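You operate a simulated robot arm through the tools that you are given. There is no shell and no other tool.

Carry out the task below with a simulated robot arm. There is one attempt and no reset: what you move stays moved.

## Task
Shut both cleats over the sagging cable and turn their catches tight.

The check looks at the end state, three seconds after you hand in, the way a careful person would. Anything else that was tipped, shoved, dropped, spilled or broken makes it a failure.

## Robot
A 7-joint arm with a two-finger parallel gripper on a trunk, on a base that drives. Base frame: it is fixed to the floor where the robot stands at the start and does not move with it; the origin is under the middle of the robot, x ahead of it, y to its left, z up. Readings come in mm, degrees, newtons and seconds.
With the tool pointing down near the work surface it reaches from about 220 to 700 mm from the robot's upright axis, wherever it stands. Its first joint turns from -115.0 to 115.0 degrees. Places, roughly: cleat catch on the meter side [2500, 700, 1100]; cleat catch on the window side [2500, 400, 1100]; cleat on the meter side [2400, 700, 1200]; cleat on the window side [2500, 500, 1200]. Payload 3.91 kg.
The TCP is the grasp point between the finger pads, 30 mm short of the fingertips. In the tool frame z runs along the fingers and y along their closing line. The gripper opens to 110 mm. The fingers are 20 mm wide and 10 mm thick; the gripper's body (48 by 112 mm) begins 55 mm behind the TCP.
Orientation is told as [roll, pitch, yaw] about the base's x, y, z axes, in that order, counted from this pose: with the fingers straight down and closing along the base's y, the tool's x points along the base's -x, its y along +y and its z along -z.

## Interface
- The arm moves only by the tool servo_tool. Its argument "plan" is a list of rows, each an object (a shift or turn left out is 0, a gripper value left out holds the last) with "delta_pos": the shift along the base's x, y, z in mm, a list of three; "rot": the turn, a rotation vector about the base's x, y, z in degrees, a list of three; "claw": the finger opening in mm, from 0 to 110. In form: [{"delta_pos": [tx, ty, tz], "rot": [ax, ay, az], "claw": claw}, ...]. A call has 1 to 20 rows; each row is the pose to reach, as a shift and turn from the pose commanded when the call began. A row lasts 0.2 s, in which the tool goes at most 50 mm and 8.6 degrees; a call with a longer step from one row to the next is refused whole, and so is a gripper value outside its range. Where a pose cannot be reached the arm comes as near as it can. A force on the tool above 40 N (or 10 N above the force at the start of the call, whichever is more), or a blocked arm, ends the call early, and 0.2 s more pass. The fingers move at their own pace (about 108 mm/s each) and stop on an object; they squeeze with about 44 N. The grip force told is the motor's: it shows also when the fingers shut on nothing. Time passes only in rows, and 0.2 s behind the last, so rows that repeat a pose let the fingers close. The reply holds the time, the measured pose of the TCP, the force on the tool along the base axes, the opening and the grip force, in the units named above and with some noise, with the torque about the TCP (base axes, N m) and any sound that the robot's microphone picked up.
- Cameras (640 x 400 px; columns grow to the right, rows downward): "scene" is now at [29, 152.3, 1607.6]; the picture's right is [-0.00, -1.00, 0.00], its down [-0.54, 0.00, -0.84] and it looks along [0.84, -0.00, -0.54] (base axes); focal length 266 px, centre (320, 200). "wrist" rides on the gripper at [72, 17, -103] in the tool frame; the picture's right is [-0.23, 0.97, 0.00], its down [-0.76, -0.18, -0.62] and it looks along [-0.61, -0.14, 0.78] (tool axes); focal length 222 px, centre (320, 200). There is no depth. A picture from a camera that has moved, and an enlarged one, comes with that camera's place and axes in the base frame and with its lens.
- camera(camera): a new picture of that camera. No time passes.
- move_column(by): slides the trunk up (or, below 0, down) by that many mm; the arm and the scene camera ride with it, the base frame stays. It gives what a move gives, with no picture.
- steer(legs): drives the robot by 1 to 6 legs, each [ahead, turn to the left] in mm and degrees, along the robot's own axes; the way and the turn of a leg run together, so that a leg with both is an arc; at most 1500 mm and 180 degrees a leg. The arm and the cameras ride along, it lands a little off, and it stops where it bumps. It gives what a move gives.
- turn_head(pan, tilt): turns the head with the scene camera to pan (to the left, within 155 degrees either way) and tilt (down, from -29 to 69), counted from straight ahead of the robot. It gives what a move gives.
- inspect(camera, box): a new picture of the part [left, top, right, bottom] of that camera's present view, enlarged. No time passes.
- job_done(): hands the job in; it is judged then, once.

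Places have to be worked out from the pictures, the camera data and where the tool is seen. Open the gripper and draw the arm clear of the work before you hand the job in, unless the task says otherwise.

The tools are called after ">>>" as name(argument=value, ...) on one line, values as JSON. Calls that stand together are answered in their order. servo_tool: Moves the arm, as the interface text tells. Its arguments: {"type":"object","properties":{"plan":{"type":"array"}},"required":["plan"]} The other tools are called the same way: move_column (by) slides the trunk up or down; steer (legs) drives the base; turn_head (pan, tilt) turns the head that bears the scene camera; camera (camera) takes a picture; inspect (camera, box) takes an enlarged picture of a part of a camera's view; job_done () hands the job in.

At the start:

```text
time_s: 0.0
ee_pos: [479.4, 3.3, 1139.2]
tcp_rot: [-0.1, 0.0, 0.0]
force: [0.3, 1.6, -0.5]
torque: [0.03, 0.0, 0.01]
opening: 110.0
gripper_force: 0.1
trunk travel left (down, up): [-700.0, 290.0]
robot x, y, heading: [1.7, -0.7, -0.1]
head pan, tilt: [-0.1, 33.0]
```

scene: 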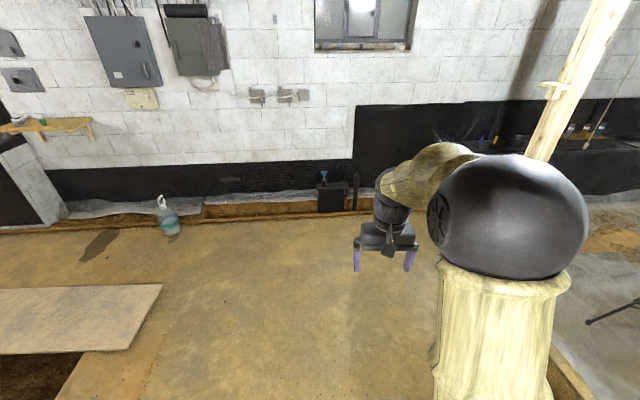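
wrist: 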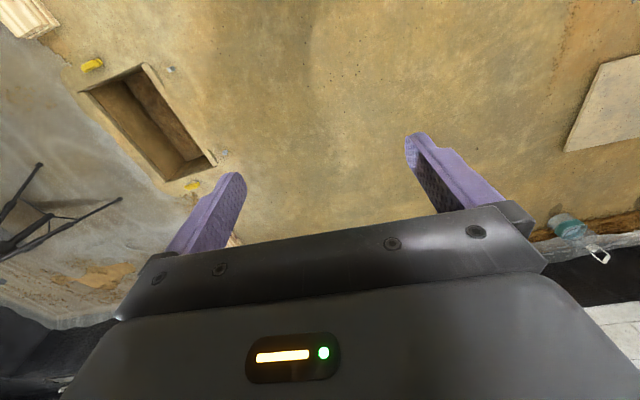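

The scene camera shows the far wall with small grey things around column 250-310, row 95, which is about where the cleats should be. I'll enlarge that part.

>>> inspect(camera="scene", box=[220, 60, 340, 135])

>>> inspect(camera="scene", box=[0, 0, 320, 200])

```text
5.33 times, centred on (280, 98) of scene
camera zoom: at [29.0, 152.3, 1607.6], right [0.0, -1.0, 0.0], down [-0.54, 0.0, -0.84], along [0.84, 0.0, -0.54], focal length 1421 px, centre (533, 747)
```

zoom: 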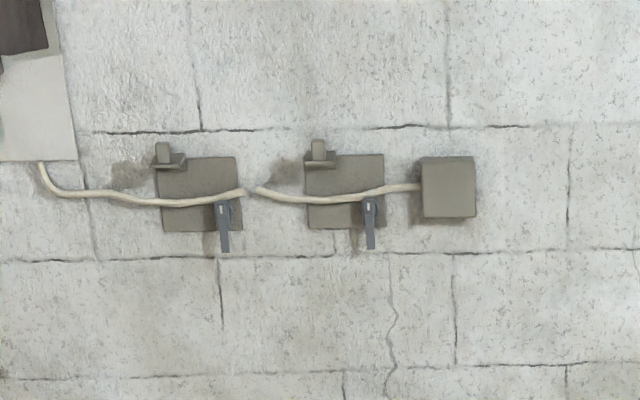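

```text
2.00 times, centred on (160, 100) of scene
camera zoom: at [29.0, 152.3, 1607.6], right [0.0, -1.0, 0.0], down [-0.54, 0.0, -0.84], along [0.84, 0.0, -0.54], focal length 533 px, centre (640, 400)
```

zoom: 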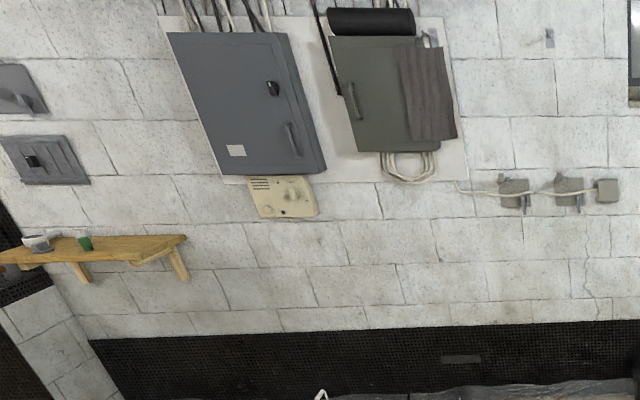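

The two cleats sit on the wall at about y 690 and 456, z about 1130. Each has something sticking out at the upper left (the open clamp?) and a hanging lever at the lower right. The floor up to the wall looks clear, so I'll drive closer and stop about a metre short for a better look.

>>> steer(legs=[[0, 21], [1500, 0], [50, 0], [0, -21]])

>>> turn_head(pan=0, tilt=25)

>>> camera(camera="scene")

```text
time_s: 12.3
ee_pos: [1916.8, 531.1, 1140.4]
tcp_rot: [0.1, 0.0, -1.2]
force: [0.3, -0.1, 0.1]
torque: [-0.03, -0.01, 0.03]
opening: 109.9
gripper_force: 0.1
trunk travel left (down, up): [-700.0, 290.0]
robot x, y, heading: [1438.9, 538.8, -1.4]
head pan, tilt: [-0.1, 33.0]
```

```text
time_s: 12.9
ee_pos: [1916.5, 532.3, 1140.1]
tcp_rot: [0.0, 0.0, -1.3]
force: [-0.7, 0.5, 0.5]
torque: [0.01, 0.0, -0.01]
opening: 110.1
gripper_force: 0.2
trunk travel left (down, up): [-700.0, 290.0]
robot x, y, heading: [1438.2, 535.7, -1.2]
head pan, tilt: [0.0, 25.0]
```

```text
taken
camera scene: at [1473.0, 688.8, 1620.2], right [-0.02, -1.0, 0.0], down [-0.42, 0.01, -0.91], along [0.91, -0.02, -0.42], focal length 266 px, centre (320, 200)
```

scene: 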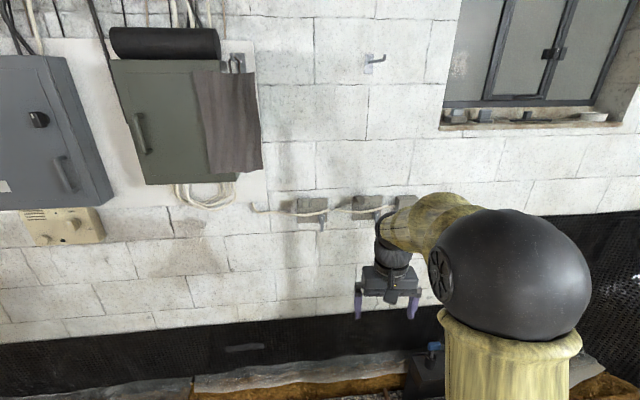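

>>> inspect(camera="scene", box=[240, 170, 416, 250])

>>> inspect(camera="scene", box=[280, 180, 344, 240])

>>> camera(camera="wrist")

```text
3.64 times, centred on (328, 210) of scene
camera zoom: at [1473.0, 688.8, 1620.2], right [-0.02, -1.0, 0.0], down [-0.42, 0.01, -0.91], along [0.91, -0.02, -0.42], focal length 969 px, centre (291, 164)
```

zoom: 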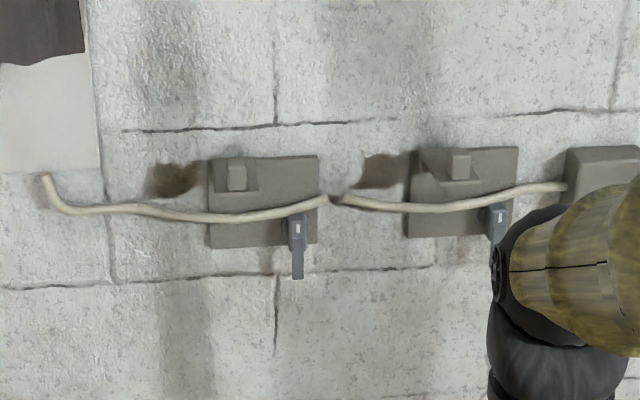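

```text
6.67 times, centred on (312, 210) of scene
camera zoom: at [1473.0, 688.8, 1620.2], right [-0.02, -1.0, 0.0], down [-0.42, 0.01, -0.91], along [0.91, -0.02, -0.42], focal length 1776 px, centre (373, 133)
```

zoom: 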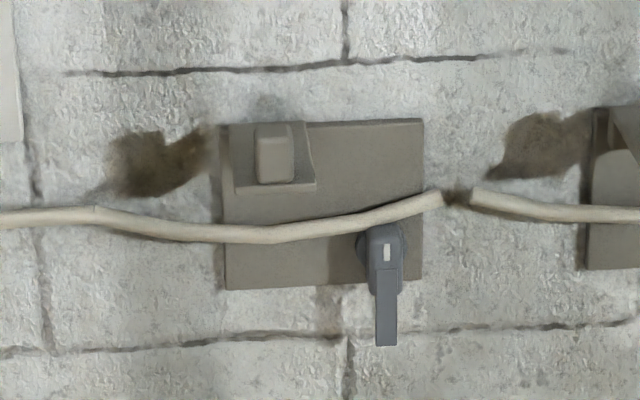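

```text
taken
camera wrist: at [1843.8, 550.1, 1243.3], right [0.25, 0.97, 0.0], down [0.76, -0.19, 0.62], along [0.6, -0.15, -0.78], focal length 222 px, centre (320, 200)
```

wrist: 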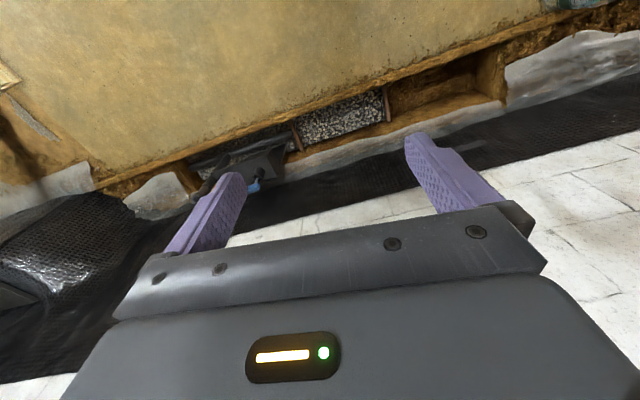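

The lids seem to be small flaps hinged at the top, standing out from the wall with a knob on the upper side. The catch levers hang at the lower right. I'll swing the tool to point at the wall so the wrist camera can look at the cleats up close.

>>> servo_tool(plan=[{"delta_pos": [15, 0, 0], "rot": [0, -8.2, 0]}, {"delta_pos": [30, 0, 0], "rot": [0, -16.4, 0]}, {"delta_pos": [45, 0, 0], "rot": [0, -24.6, 0]}, {"delta_pos": [60, 0, 0], "rot": [0, -32.8, 0]}, {"delta_pos": [75, 0, 0], "rot": [0, -41, 0]}, {"delta_pos": [90, 0, 0], "rot": [0, -49.2, 0]}, {"delta_pos": [105, 0, 0], "rot": [0, -57.4, 0]}, {"delta_pos": [120, 0, 0], "rot": [0, -65.6, 0]}, {"delta_pos": [135, 0, 0], "rot": [0, -73.8, 0]}, {"delta_pos": [150, 0, 0], "rot": [0, -82, 0]}, {"delta_pos": [165, 0, 0], "rot": [0, -90, 0]}, {"delta_pos": [165, 0, 0], "rot": [0, -90, 0]}])

>>> camera(camera="wrist")

>>> camera(camera="scene")

```text
time_s: 15.6
ee_pos: [2081.4, 531.3, 1138.9]
tcp_rot: [95.1, -88.8, -95.2]
force: [-0.6, -0.7, 0.7]
torque: [-0.01, 0.0, -0.02]
opening: 109.8
gripper_force: 0.0
trunk travel left (down, up): [-700.0, 290.0]
robot x, y, heading: [1437.2, 533.4, -1.3]
head pan, tilt: [0.0, 25.0]
```

```text
taken
camera wrist: at [1978.7, 549.8, 1067.8], right [0.0, 0.97, 0.25], down [-0.62, -0.19, 0.76], along [0.78, -0.15, 0.61], focal length 222 px, centre (320, 200)
```

wrist: 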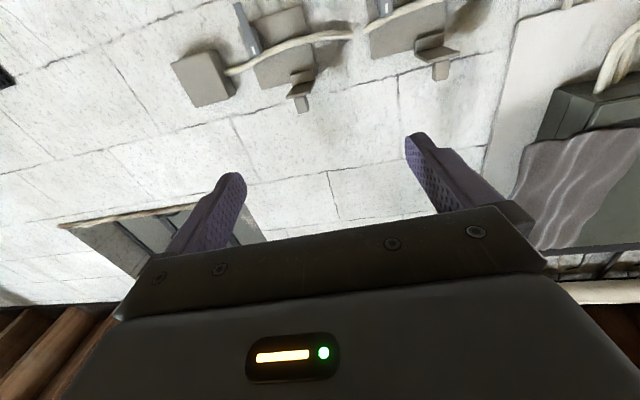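

```text
taken
camera scene: at [1472.6, 688.9, 1620.3], right [-0.02, -1.0, 0.0], down [-0.42, 0.01, -0.91], along [0.91, -0.02, -0.42], focal length 266 px, centre (320, 200)
```

scene: 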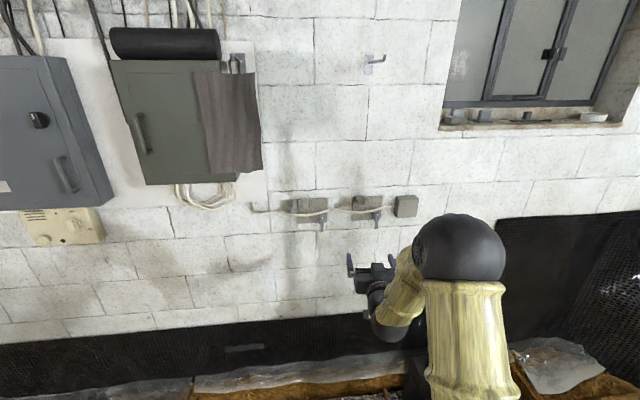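

Now the wrist camera sees both cleats upside down, and the flaps with their knobs are clear. I'll enlarge both.

>>> inspect(camera="wrist", box=[340, 0, 484, 90])

>>> inspect(camera="wrist", box=[210, 0, 370, 115])

>>> inspect(camera="scene", box=[240, 170, 440, 250])

>>> inspect(camera="scene", box=[340, 180, 404, 240])

```text
4.44 times, centred on (412, 45) of wrist
camera zoom: at [1978.7, 549.8, 1067.8], right [0.0, 0.97, 0.25], down [-0.62, -0.19, 0.76], along [0.78, -0.15, 0.61], focal length 987 px, centre (-89, 889)
```

zoom: 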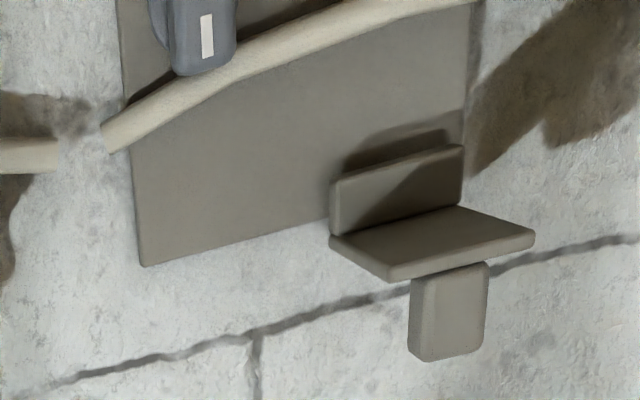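

```text
3.48 times, centred on (290, 58) of wrist
camera zoom: at [1978.7, 549.8, 1067.8], right [0.0, 0.97, 0.25], down [-0.62, -0.19, 0.76], along [0.78, -0.15, 0.61], focal length 773 px, centre (424, 696)
```

zoom: 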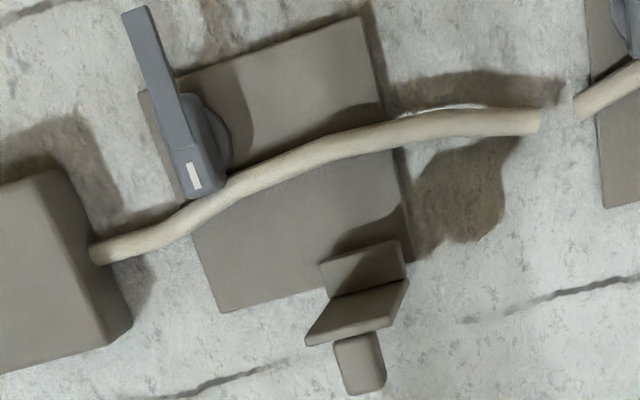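

```text
3.20 times, centred on (340, 210) of scene
camera zoom: at [1472.6, 688.9, 1620.3], right [-0.02, -1.0, 0.0], down [-0.42, 0.01, -0.91], along [0.91, -0.02, -0.42], focal length 852 px, centre (256, 168)
```

zoom: 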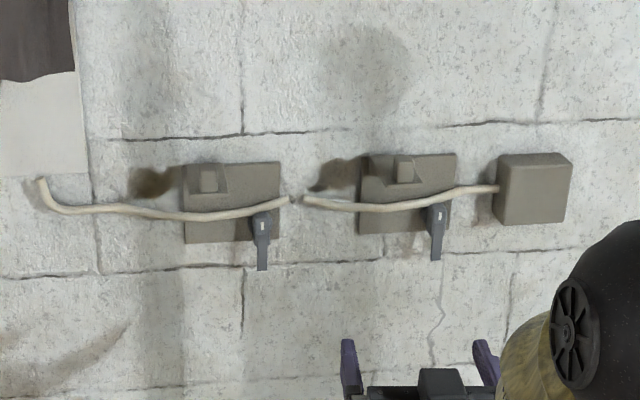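

```text
6.67 times, centred on (372, 210) of scene
camera zoom: at [1472.6, 688.9, 1620.3], right [-0.02, -1.0, 0.0], down [-0.42, 0.01, -0.91], along [0.91, -0.02, -0.42], focal length 1776 px, centre (-27, 133)
```

zoom: 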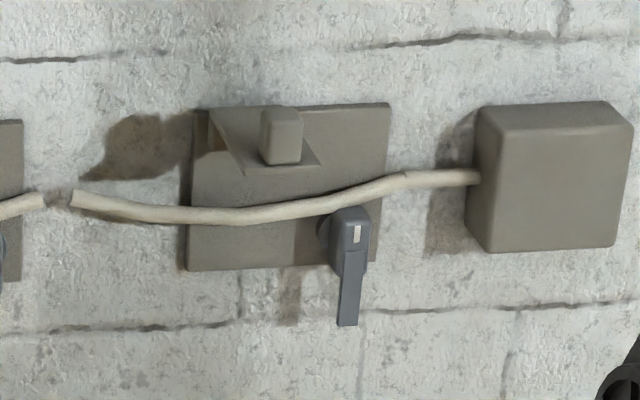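

The lids stand out about 95 mm from the wall, hinged at x≈2487, z≈1160. The meter lid spans y≈703–752 and the window lid y≈467–514. The catch levers pivot near y≈657 and 418, z≈1080, and hang down about 75 mm. I'll close the fingers, raise the tool above lid height, then drive closer.

>>> servo_tool(plan=[{"delta_pos": [0, 10, 30], "claw": 0}, {"delta_pos": [0, 20, 60], "claw": 0}, {"delta_pos": [0, 30, 90], "claw": 0}, {"delta_pos": [0, 40, 120], "claw": 0}, {"delta_pos": [0, 40, 130], "claw": 0}])

>>> steer(legs=[[290, 1.3]])

>>> camera(camera="scene")

>>> camera(camera="wrist")

```text
time_s: 16.8
ee_pos: [2081.2, 570.1, 1269.9]
tcp_rot: [87.2, -88.8, -87.3]
force: [0.3, 0.7, -0.1]
torque: [0.01, -0.02, -0.03]
opening: 0.1
gripper_force: 37.4
trunk travel left (down, up): [-700.0, 290.0]
robot x, y, heading: [1437.2, 536.7, -1.3]
head pan, tilt: [0.0, 25.0]
```

```text
time_s: 19.0
ee_pos: [2380.0, 582.6, 1269.3]
tcp_rot: [88.0, -88.9, -86.6]
force: [0.3, 1.0, -0.1]
torque: [-0.03, -0.01, 0.02]
opening: 0.0
gripper_force: 37.4
trunk travel left (down, up): [-700.0, 290.0]
robot x, y, heading: [1737.4, 532.7, -0.1]
head pan, tilt: [0.0, 25.0]
```

```text
taken
camera scene: at [1768.5, 686.5, 1620.2], right [0.0, -1.0, 0.0], down [-0.42, 0.0, -0.91], along [0.91, 0.0, -0.42], focal length 266 px, centre (320, 200)
```

scene: 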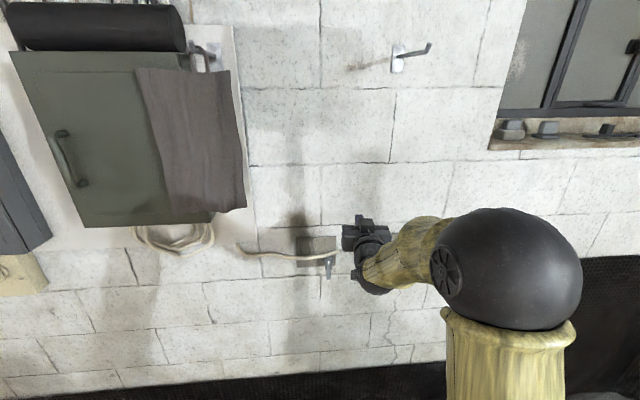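

```text
taken
camera wrist: at [2275.8, 597.6, 1197.4], right [-0.02, 0.97, 0.25], down [-0.62, -0.21, 0.76], along [0.79, -0.14, 0.6], focal length 222 px, centre (320, 200)
```

wrist: 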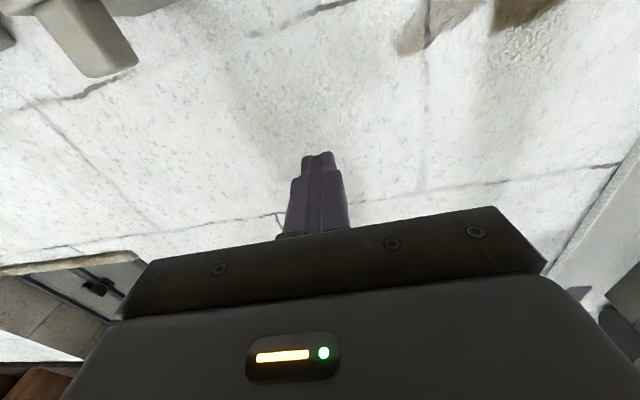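

The gripper is at x 2380 and well above the lids. I'll enlarge the meter cleat from this closer view.

>>> inspect(camera="scene", box=[280, 220, 360, 300])

>>> inspect(camera="scene", box=[230, 210, 390, 310])

```text
5.00 times, centred on (320, 260) of scene
camera zoom: at [1768.5, 686.5, 1620.2], right [0.0, -1.0, 0.0], down [-0.42, 0.0, -0.91], along [0.91, 0.0, -0.42], focal length 1332 px, centre (320, -100)
```

zoom: 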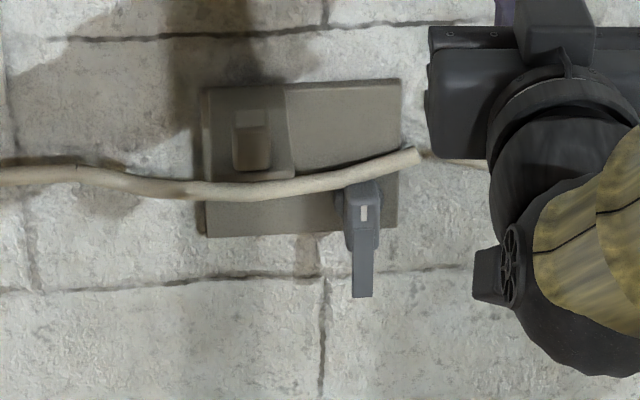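

```text
4.00 times, centred on (310, 260) of scene
camera zoom: at [1768.5, 686.5, 1620.2], right [0.0, -1.0, 0.0], down [-0.42, 0.0, -0.91], along [0.91, 0.0, -0.42], focal length 1066 px, centre (360, -40)
```

zoom: 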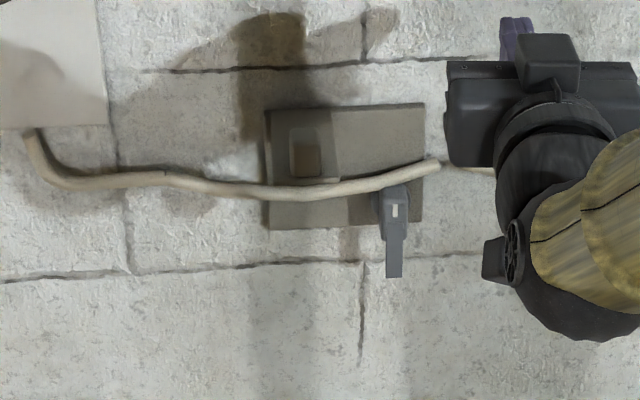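

The picture from this side is oblique. I'll back off and drop the tool in front of the cleats so the wrist camera, which looks up and forward, gets a close view of both. Together with the scene camera that lets me triangulate.

>>> servo_tool(plan=[{"delta_pos": [-45, 0, 0]}, {"delta_pos": [-90, 0, -5]}, {"delta_pos": [-110, 0, -45]}, {"delta_pos": [-110, 0, -90]}, {"delta_pos": [-110, 0, -135]}, {"delta_pos": [-110, 0, -180]}, {"delta_pos": [-110, 0, -225]}, {"delta_pos": [-110, 0, -270]}, {"delta_pos": [-110, 0, -315]}, {"delta_pos": [-110, 0, -340]}, {"delta_pos": [-110, 0, -340]}])

>>> camera(camera="wrist")

>>> camera(camera="scene")

```text
time_s: 21.4
ee_pos: [2268.4, 580.5, 930.3]
tcp_rot: [90.3, -88.8, -89.0]
force: [-0.2, -0.3, -0.3]
torque: [0.03, 0.01, 0.02]
opening: 0.0
gripper_force: 38.0
out of reach, approached as far as the arm can: row 4, 5, 6, 7
trunk travel left (down, up): [-700.0, 290.0]
robot x, y, heading: [1737.3, 532.3, 0.2]
head pan, tilt: [0.0, 25.0]
```

```text
taken
camera wrist: at [2164.8, 597.1, 858.5], right [-0.02, 0.97, 0.25], down [-0.62, -0.21, 0.76], along [0.79, -0.14, 0.6], focal length 222 px, centre (320, 200)
```

wrist: 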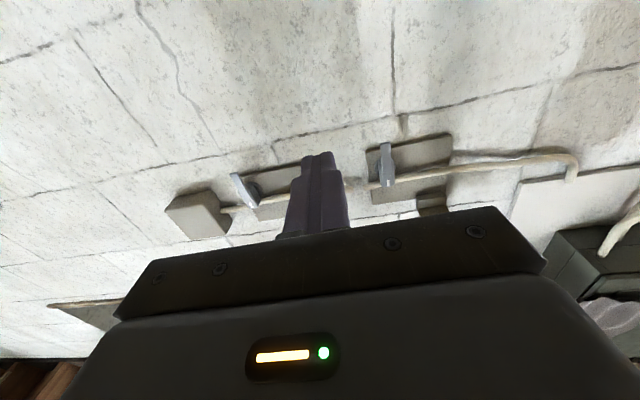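

```text
taken
camera scene: at [1767.7, 686.3, 1620.3], right [0.0, -1.0, 0.0], down [-0.42, 0.0, -0.91], along [0.91, 0.0, -0.42], focal length 266 px, centre (320, 200)
```

scene: 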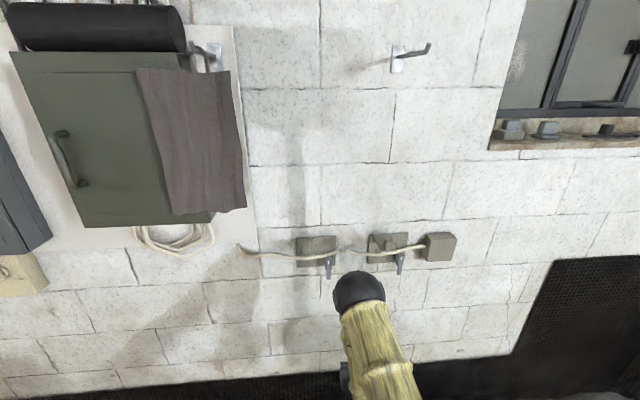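

>>> inspect(camera="wrist", box=[345, 125, 473, 220])

>>> inspect(camera="wrist", box=[200, 140, 328, 235])

>>> inspect(camera="scene", box=[285, 220, 349, 284])

>>> inspect(camera="scene", box=[355, 220, 419, 284])

```text
4.21 times, centred on (409, 172) of wrist
camera zoom: at [2164.8, 597.1, 858.5], right [-0.02, 0.97, 0.25], down [-0.62, -0.21, 0.76], along [0.79, -0.14, 0.6], focal length 935 px, centre (-55, 316)
```

zoom: 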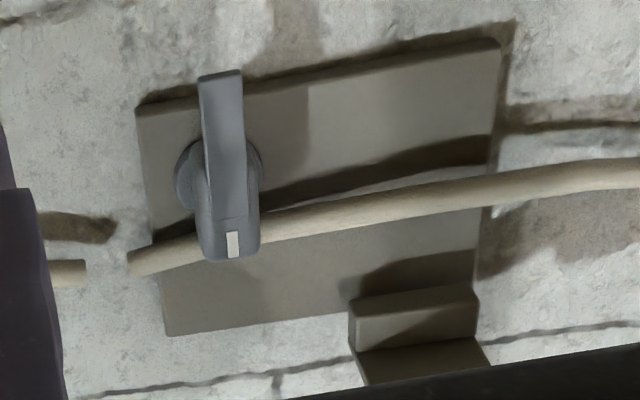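

```text
4.21 times, centred on (264, 188) of wrist
camera zoom: at [2164.8, 597.1, 858.5], right [-0.02, 0.97, 0.25], down [-0.62, -0.21, 0.76], along [0.79, -0.14, 0.6], focal length 935 px, centre (556, 253)
```

zoom: 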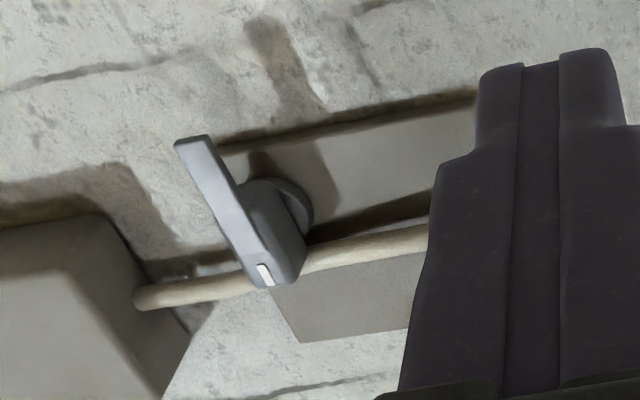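

```text
6.25 times, centred on (317, 252) of scene
camera zoom: at [1767.7, 686.3, 1620.3], right [0.0, -1.0, 0.0], down [-0.42, 0.0, -0.91], along [0.91, 0.0, -0.42], focal length 1665 px, centre (339, -125)
```

zoom: 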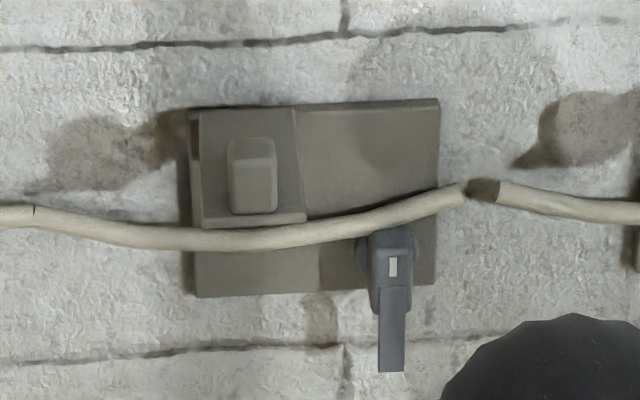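

```text
6.25 times, centred on (387, 252) of scene
camera zoom: at [1767.7, 686.3, 1620.3], right [0.0, -1.0, 0.0], down [-0.42, 0.0, -0.91], along [0.91, 0.0, -0.42], focal length 1665 px, centre (-99, -125)
```

zoom: 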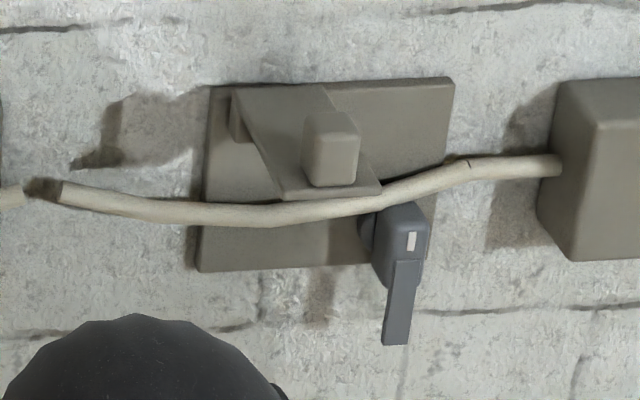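

This view gives good fixes. The meter catch pivots at about y 659, z 1066, with its lever front at x 2459 and its tip at z 1007. The lids are flaps hinged near x 2487, z 1157, with a knob on top near the free end. I'll back the base a little so the arm has room, then bring the closed fingers above the meter lid.

>>> steer(legs=[[-60, 0]])

>>> servo_tool(plan=[{"delta_pos": [40, 20, 0]}, {"delta_pos": [80, 40, 20]}, {"delta_pos": [110, 60, 50]}, {"delta_pos": [110, 75, 95]}, {"delta_pos": [110, 90, 140]}, {"delta_pos": [110, 105, 185]}, {"delta_pos": [110, 120, 230]}, {"delta_pos": [110, 135, 275]}, {"delta_pos": [110, 146, 315]}, {"delta_pos": [110, 146, 315]}])

>>> camera(camera="scene")

>>> camera(camera="wrist")

```text
time_s: 22.5
ee_pos: [2206.8, 581.4, 932.0]
tcp_rot: [92.0, -88.9, -90.6]
force: [0.1, 0.0, -0.2]
torque: [0.02, 0.0, -0.01]
opening: 0.1
gripper_force: 37.9
trunk travel left (down, up): [-700.0, 290.0]
robot x, y, heading: [1673.3, 533.9, 0.2]
head pan, tilt: [0.0, 25.0]
```

```text
time_s: 24.7
ee_pos: [2317.1, 727.5, 1244.8]
tcp_rot: [88.3, -88.8, -87.0]
force: [-0.2, -0.4, -0.4]
torque: [-0.01, 0.01, -0.01]
opening: 0.0
gripper_force: 37.1
trunk travel left (down, up): [-700.0, 290.0]
robot x, y, heading: [1677.8, 533.3, 0.0]
head pan, tilt: [0.0, 25.0]
```

```text
taken
camera scene: at [1708.1, 686.5, 1620.2], right [0.0, -1.0, 0.0], down [-0.42, 0.0, -0.91], along [0.91, 0.0, -0.42], focal length 266 px, centre (320, 200)
```

scene: 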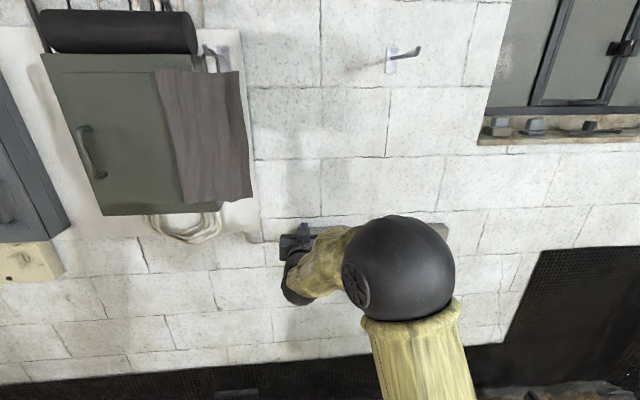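

```text
taken
camera wrist: at [2212.9, 745.0, 1173.2], right [-0.02, 0.97, 0.25], down [-0.62, -0.21, 0.76], along [0.79, -0.14, 0.6], focal length 222 px, centre (320, 200)
```

wrist: 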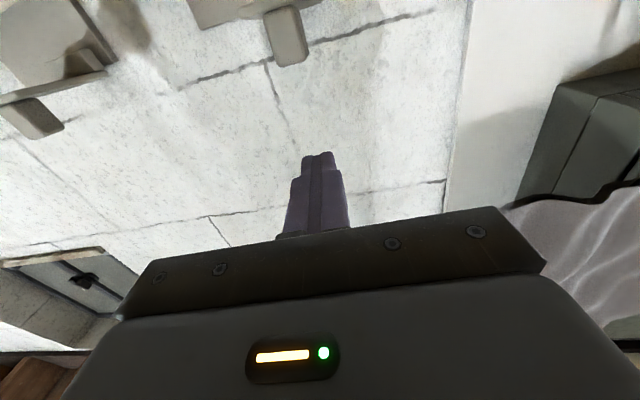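

The knob top of the meter lid is near (2405, 722, 1190). I'll move the closed fingers over it and press down in steps, watching the force.

>>> servo_tool(plan=[{"delta_pos": [40, -2, 0]}, {"delta_pos": [80, -4, 0]}, {"delta_pos": [95, -4, 0]}, {"delta_pos": [95, -4, -20]}, {"delta_pos": [95, -4, -35]}, {"delta_pos": [95, -4, -50]}, {"delta_pos": [95, -4, -60]}, {"delta_pos": [95, -4, -70]}, {"delta_pos": [95, -4, -80]}])

>>> camera(camera="wrist")

```text
time_s: 26.7
ee_pos: [2414.3, 723.6, 1165.2]
tcp_rot: [87.3, -88.8, -85.9]
force: [0.4, 0.4, -0.3]
torque: [0.0, 0.03, 0.01]
opening: 0.2
gripper_force: 37.7
trunk travel left (down, up): [-700.0, 290.0]
robot x, y, heading: [1678.2, 533.2, 0.3]
head pan, tilt: [0.0, 25.0]
```

```text
taken
camera wrist: at [2310.3, 740.1, 1093.3], right [-0.02, 0.97, 0.25], down [-0.62, -0.21, 0.76], along [0.79, -0.14, 0.6], focal length 222 px, centre (320, 200)
```

wrist: 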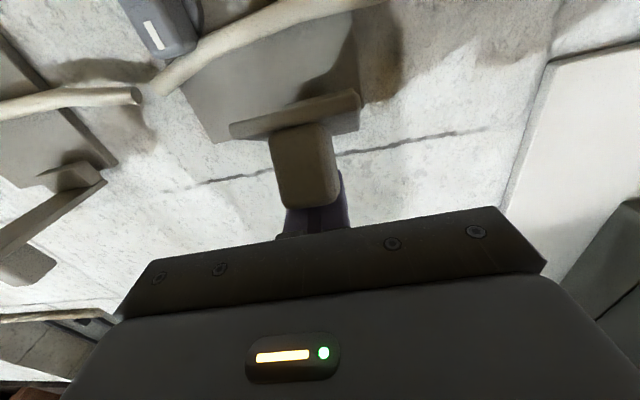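

The lid has begun to tilt down with almost no force, and the knob now leans outward below the fingers. I'll continue down, following the arc.

>>> servo_tool(plan=[{"delta_pos": [0, 0, -10]}, {"delta_pos": [0, 0, -20]}, {"delta_pos": [2, 0, -30]}, {"delta_pos": [4, 0, -40]}, {"delta_pos": [6, 0, -50]}])

>>> camera(camera="wrist")

>>> inspect(camera="scene", box=[250, 200, 350, 280])

```text
time_s: 27.9
ee_pos: [2421.6, 722.7, 1116.0]
tcp_rot: [89.2, -88.8, -87.9]
force: [1.0, -0.2, -1.2]
torque: [-0.05, 0.0, -0.02]
opening: 0.0
gripper_force: 37.2
trunk travel left (down, up): [-700.0, 290.0]
robot x, y, heading: [1676.4, 534.3, 0.1]
head pan, tilt: [0.0, 25.0]
```

```text
taken
camera wrist: at [2316.7, 738.7, 1043.3], right [-0.02, 0.97, 0.25], down [-0.62, -0.21, 0.76], along [0.79, -0.14, 0.6], focal length 222 px, centre (320, 200)
```

wrist: 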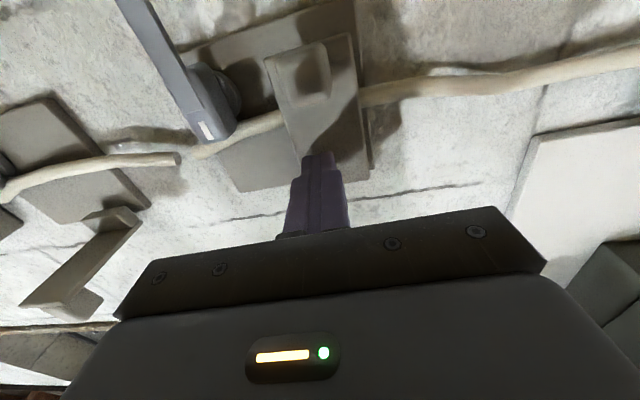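

```text
5.00 times, centred on (300, 240) of scene
camera zoom: at [1708.2, 686.6, 1620.2], right [0.0, -1.0, 0.0], down [-0.42, 0.0, -0.91], along [0.91, 0.0, -0.42], focal length 1332 px, centre (420, 0)
```

zoom: 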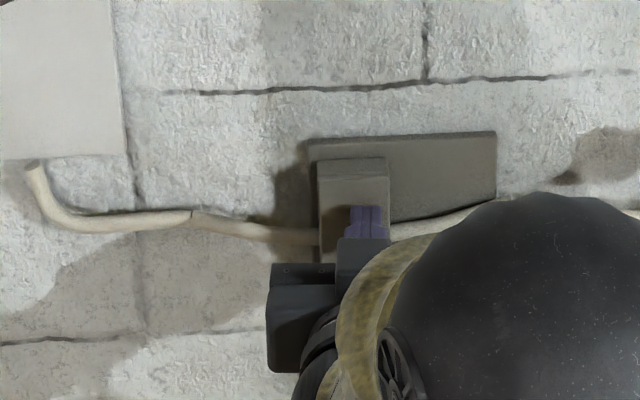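

The lid is nearly down over the cable. Next I'll back off, lower the fingertips in front of the knob (z≈1070), and press it toward the wall until it seats.

>>> servo_tool(plan=[{"delta_pos": [-20, 0, 5]}, {"delta_pos": [-55, 0, 5]}, {"delta_pos": [-55, 2, -20]}, {"delta_pos": [-55, 2, -42]}, {"delta_pos": [-40, 2, -42]}, {"delta_pos": [-30, 2, -42]}, {"delta_pos": [-20, 2, -42]}, {"delta_pos": [-10, 2, -42]}, {"delta_pos": [0, 2, -42]}, {"delta_pos": [8, 2, -42]}, {"delta_pos": [16, 2, -42]}, {"delta_pos": [22, 2, -42]}])

>>> camera(camera="wrist")

>>> inspect(camera="scene", box=[250, 200, 350, 280])

```text
time_s: 29.6
ee_pos: [2396.0, 725.4, 1073.7]
tcp_rot: [73.1, -88.8, -71.7]
force: [-28.6, -4.9, 7.6]
torque: [0.04, -0.18, 0.05]
opening: 0.0
gripper_force: 38.4
trunk travel left (down, up): [-700.0, 290.0]
robot x, y, heading: [1674.9, 532.0, -0.0]
head pan, tilt: [0.0, 25.0]
stopped in row 8: the force on the tool passed its limit at 48 N (the readings are from after the stop); the commanded pose is now the measured one
```

```text
taken
camera wrist: at [2292.1, 741.2, 1001.9], right [-0.02, 0.97, 0.25], down [-0.61, -0.21, 0.76], along [0.79, -0.13, 0.6], focal length 222 px, centre (320, 200)
```

wrist: 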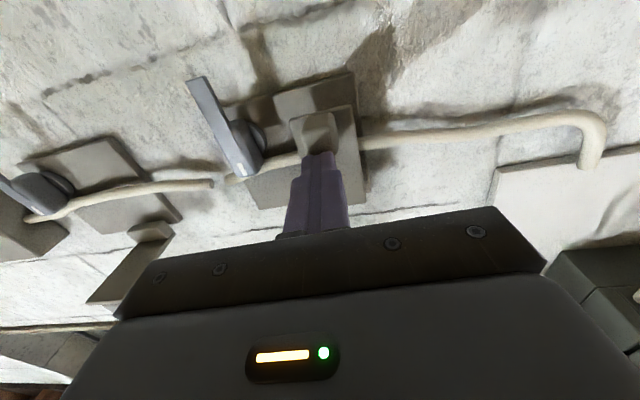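

```text
5.00 times, centred on (300, 240) of scene
camera zoom: at [1700.1, 685.1, 1620.8], right [0.0, -1.0, 0.0], down [-0.42, 0.0, -0.91], along [0.91, 0.0, -0.42], focal length 1332 px, centre (420, 0)
```

zoom: 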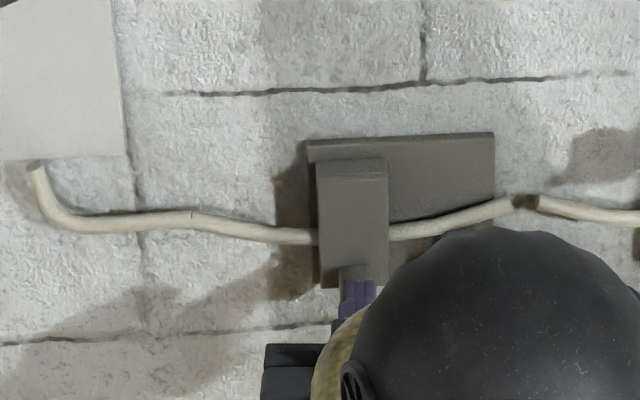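

Contact is solid at tip x≈2426, so the knob is seated and the lid stands vertical. I'll back off and check that the lid stays shut, then look at the catch.

>>> servo_tool(plan=[{"delta_pos": [-25, 0, 0]}, {"delta_pos": [-60, 0, -20]}, {"delta_pos": [-95, 0, -60]}, {"delta_pos": [-95, 0, -100]}, {"delta_pos": [-95, 0, -140]}, {"delta_pos": [-95, 0, -140]}])

>>> camera(camera="wrist")

>>> camera(camera="scene")

```text
refused: row 3 steps farther than a row can; nothing moved
```

```text
taken
camera wrist: at [2292.1, 741.2, 1001.9], right [-0.02, 0.97, 0.25], down [-0.61, -0.21, 0.76], along [0.79, -0.13, 0.6], focal length 222 px, centre (320, 200)
```

wrist: 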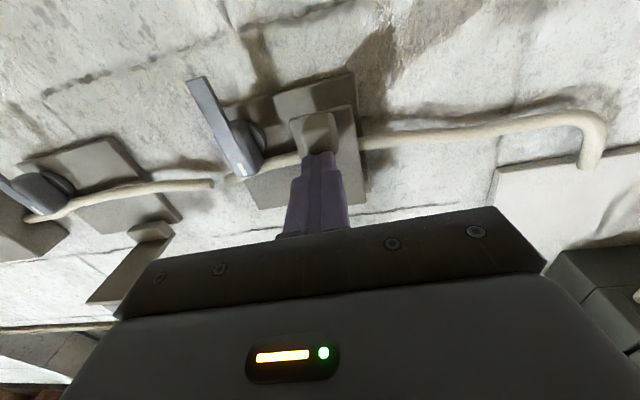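

```text
taken
camera scene: at [1700.1, 685.1, 1620.8], right [0.0, -1.0, 0.0], down [-0.42, 0.0, -0.91], along [0.91, 0.0, -0.42], focal length 266 px, centre (320, 200)
```

scene: 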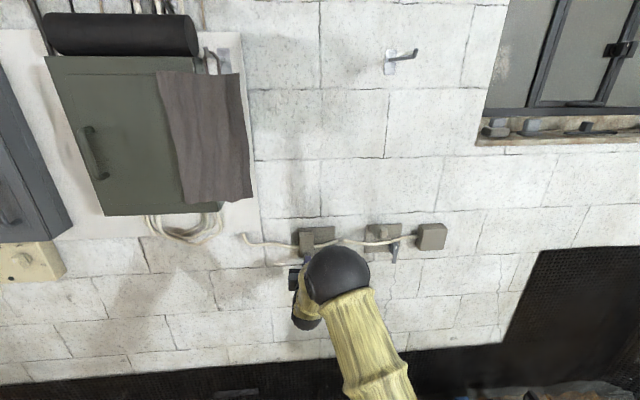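

That call was refused because one row stepped too far, so I'll retry with smaller steps and drop lower for a view from below.

>>> servo_tool(plan=[{"delta_pos": [-25, 0, 0]}, {"delta_pos": [-60, -5, -15]}, {"delta_pos": [-85, -15, -45]}, {"delta_pos": [-90, -30, -85]}, {"delta_pos": [-90, -30, -125]}, {"delta_pos": [-90, -30, -140]}, {"delta_pos": [-90, -30, -140]}])

>>> camera(camera="wrist")

>>> camera(camera="scene")

```text
time_s: 31.2
ee_pos: [2311.6, 698.1, 929.5]
tcp_rot: [61.3, -88.7, -59.8]
force: [1.0, -0.5, -0.7]
torque: [-0.01, -0.02, -0.03]
opening: 0.0
gripper_force: 37.6
trunk travel left (down, up): [-700.0, 290.0]
robot x, y, heading: [1673.6, 534.8, 0.3]
head pan, tilt: [0.0, 25.0]
```

```text
taken
camera wrist: at [2206.7, 712.9, 858.5], right [-0.02, 0.97, 0.25], down [-0.61, -0.21, 0.76], along [0.79, -0.13, 0.6], focal length 222 px, centre (320, 200)
```

wrist: 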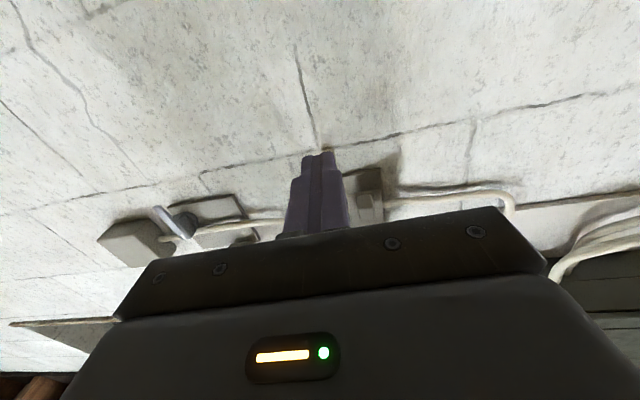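

```text
taken
camera scene: at [1707.1, 686.4, 1620.3], right [0.0, -1.0, 0.0], down [-0.42, 0.0, -0.91], along [0.91, 0.0, -0.42], focal length 266 px, centre (320, 200)
```

scene: 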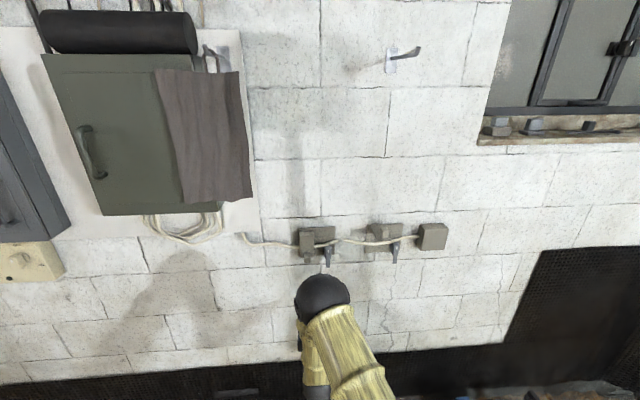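

>>> inspect(camera="scene", box=[280, 215, 360, 275])

>>> inspect(camera="scene", box=[355, 210, 435, 270])

>>> servo_tool(plan=[{"delta_pos": [0, 40, 10]}, {"delta_pos": [0, 70, 30]}, {"delta_pos": [0, 70, 30]}])

>>> inspect(camera="wrist", box=[200, 80, 360, 200])

```text
6.67 times, centred on (320, 245) of scene
camera zoom: at [1707.1, 686.4, 1620.3], right [0.0, -1.0, 0.0], down [-0.42, 0.0, -0.91], along [0.91, 0.0, -0.42], focal length 1776 px, centre (320, -100)
```

zoom: 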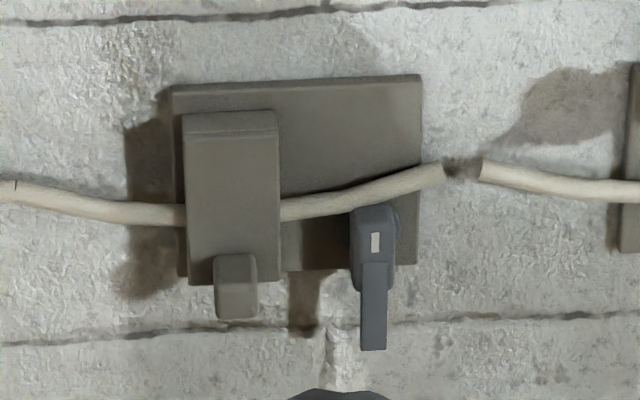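

```text
6.67 times, centred on (395, 240) of scene
camera zoom: at [1707.1, 686.4, 1620.3], right [0.0, -1.0, 0.0], down [-0.42, 0.0, -0.91], along [0.91, 0.0, -0.42], focal length 1776 px, centre (-180, -67)
```

zoom: 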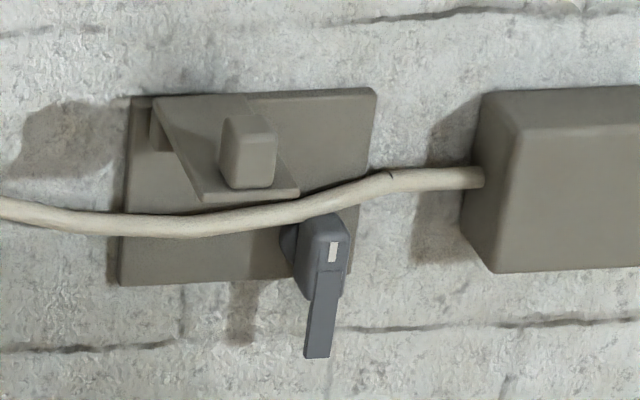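

```text
time_s: 32.0
ee_pos: [2312.0, 768.1, 959.2]
tcp_rot: [58.8, -88.7, -57.4]
force: [-0.1, 0.2, 0.3]
torque: [-0.04, 0.01, 0.01]
opening: 0.0
gripper_force: 37.7
trunk travel left (down, up): [-700.0, 290.0]
robot x, y, heading: [1671.4, 531.5, -0.2]
head pan, tilt: [0.0, 25.0]
```

```text
3.33 times, centred on (280, 140) of wrist
camera zoom: at [2208.1, 782.5, 888.1], right [-0.02, 0.97, 0.25], down [-0.61, -0.21, 0.77], along [0.79, -0.13, 0.6], focal length 740 px, centre (453, 400)
```

zoom: 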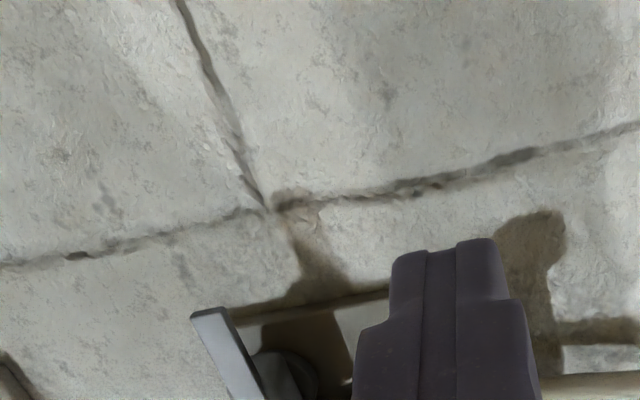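

The meter lid is fully shut over the cable with its knob at the bottom, at about y 718–739. The lever, about 62 mm from pivot to tip, should turn from hanging to pointing left (+y) over the lid's edge. I'll bring the closed fingers to the lever's right side at about y 630, z 1027, stopping short in x, and check by camera.

>>> servo_tool(plan=[{"delta_pos": [20, -42, 18]}, {"delta_pos": [40, -84, 36]}, {"delta_pos": [55, -122, 54]}, {"delta_pos": [68, -138, 68]}, {"delta_pos": [68, -138, 68]}])

>>> camera(camera="wrist")

>>> inspect(camera="scene", box=[270, 210, 370, 290])

```text
time_s: 33.2
ee_pos: [2380.0, 629.4, 1027.6]
tcp_rot: [60.6, -88.7, -59.2]
force: [-0.8, 0.3, -0.4]
torque: [0.0, 0.03, -0.01]
opening: 0.0
gripper_force: 37.7
trunk travel left (down, up): [-700.0, 290.0]
robot x, y, heading: [1675.9, 532.8, 0.0]
head pan, tilt: [0.0, 25.0]
```

```text
taken
camera wrist: at [2274.8, 644.8, 955.7], right [-0.02, 0.97, 0.25], down [-0.61, -0.21, 0.76], along [0.79, -0.13, 0.6], focal length 222 px, centre (320, 200)
```

wrist: 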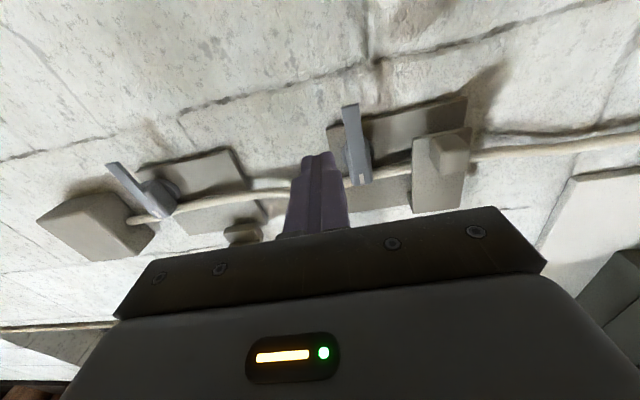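

```text
5.00 times, centred on (320, 250) of scene
camera zoom: at [1707.2, 686.6, 1620.2], right [0.0, -1.0, 0.0], down [-0.42, 0.0, -0.91], along [0.91, 0.0, -0.42], focal length 1332 px, centre (320, -50)
```

zoom: 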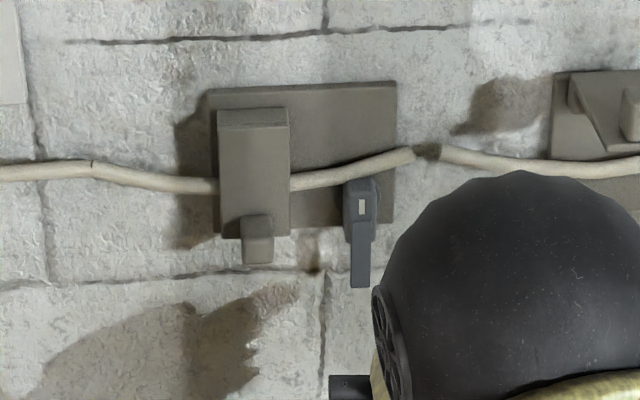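

Lever confirmed at y≈659 with its tip at z≈1010, and the fingers are to its right. I'll move in until the tips pass the lever, then push along the arc toward +y.

>>> servo_tool(plan=[{"delta_pos": [30, 0, 0]}, {"delta_pos": [50, 0, 0]}, {"delta_pos": [63, 0, 0]}, {"delta_pos": [63, 6, 0]}, {"delta_pos": [63, 13, -2]}, {"delta_pos": [63, 20, -4]}, {"delta_pos": [63, 26, -5]}, {"delta_pos": [63, 31, -5]}])

>>> camera(camera="wrist")

```text
time_s: 35.0
ee_pos: [2443.4, 659.2, 1022.3]
tcp_rot: [59.1, -88.7, -57.7]
force: [0.0, 0.3, -0.6]
torque: [0.0, -0.01, 0.0]
opening: 0.0
gripper_force: 38.0
trunk travel left (down, up): [-700.0, 290.0]
robot x, y, heading: [1676.8, 533.3, 0.0]
head pan, tilt: [0.0, 25.0]
```

```text
taken
camera wrist: at [2338.6, 675.1, 951.6], right [-0.02, 0.97, 0.25], down [-0.61, -0.21, 0.77], along [0.79, -0.13, 0.6], focal length 222 px, centre (320, 200)
```

wrist: 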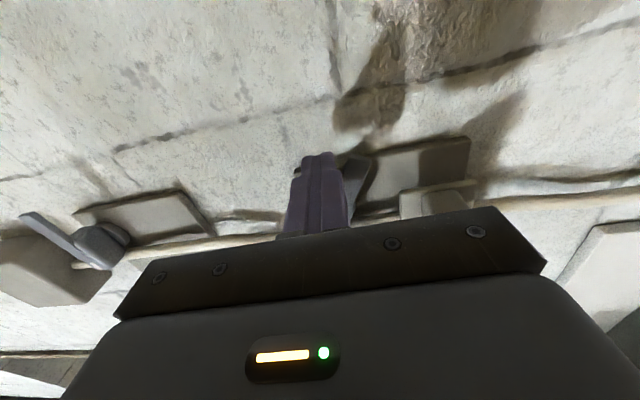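

The lever has begun to swing with hardly any force. I'll continue along the arc up to horizontal.

>>> servo_tool(plan=[{"delta_pos": [0, 6, 0]}, {"delta_pos": [0, 12, 2]}, {"delta_pos": [0, 17, 4]}, {"delta_pos": [0, 22, 8]}, {"delta_pos": [0, 26, 12]}, {"delta_pos": [0, 30, 17]}, {"delta_pos": [0, 32, 21]}, {"delta_pos": [0, 34, 25]}])

>>> camera(camera="wrist")

>>> inspect(camera="scene", box=[270, 210, 370, 290])

```text
time_s: 36.8
ee_pos: [2443.7, 693.2, 1047.7]
tcp_rot: [59.4, -88.7, -58.1]
force: [-0.5, -1.6, -0.3]
torque: [0.04, 0.0, 0.03]
opening: 0.0
gripper_force: 37.6
trunk travel left (down, up): [-700.0, 290.0]
robot x, y, heading: [1669.2, 537.1, 0.1]
head pan, tilt: [0.0, 25.0]
```

```text
taken
camera wrist: at [2337.9, 708.8, 976.6], right [-0.02, 0.97, 0.25], down [-0.61, -0.21, 0.77], along [0.79, -0.13, 0.6], focal length 222 px, centre (320, 200)
```

wrist: 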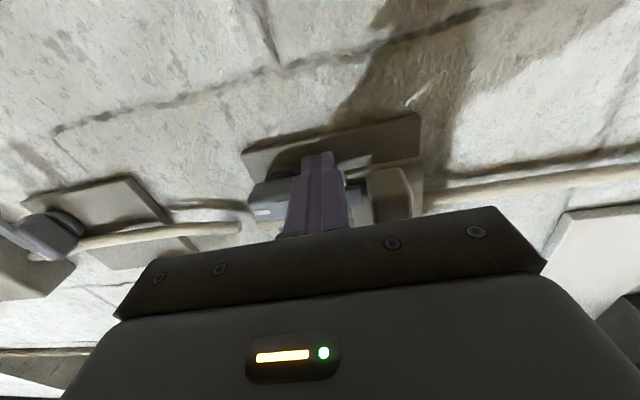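

```text
5.00 times, centred on (320, 250) of scene
camera zoom: at [1707.1, 686.5, 1620.2], right [0.0, -1.0, 0.0], down [-0.42, 0.0, -0.91], along [0.91, 0.0, -0.42], focal length 1332 px, centre (320, -50)
```

zoom: 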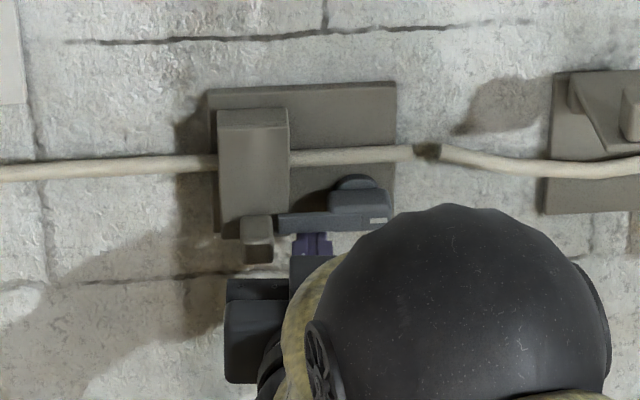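

The lever is now horizontal over the lid's edge, and the cable on this side has pulled straight, so the clamp has taken it. I'll nudge further up to feel for the end stop.

>>> servo_tool(plan=[{"delta_pos": [0, 0, 2]}, {"delta_pos": [0, 0, 4]}, {"delta_pos": [0, 0, 6]}, {"delta_pos": [0, 0, 8]}])

>>> inspect(camera="scene", box=[280, 220, 360, 280])

```text
time_s: 37.8
ee_pos: [2443.7, 693.0, 1047.6]
tcp_rot: [35.9, -88.3, -34.4]
force: [-11.6, -0.7, -29.0]
torque: [-0.07, 0.14, 0.05]
opening: 0.1
gripper_force: 37.4
trunk travel left (down, up): [-700.0, 290.0]
robot x, y, heading: [1675.8, 528.4, 0.0]
head pan, tilt: [0.0, 25.0]
```

```text
6.67 times, centred on (320, 250) of scene
camera zoom: at [1709.4, 687.3, 1619.7], right [0.0, -1.0, 0.0], down [-0.42, 0.0, -0.91], along [0.91, 0.0, -0.42], focal length 1776 px, centre (320, -133)
```

zoom: 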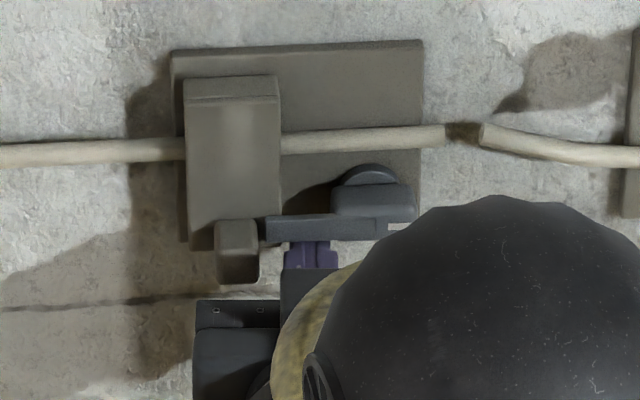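

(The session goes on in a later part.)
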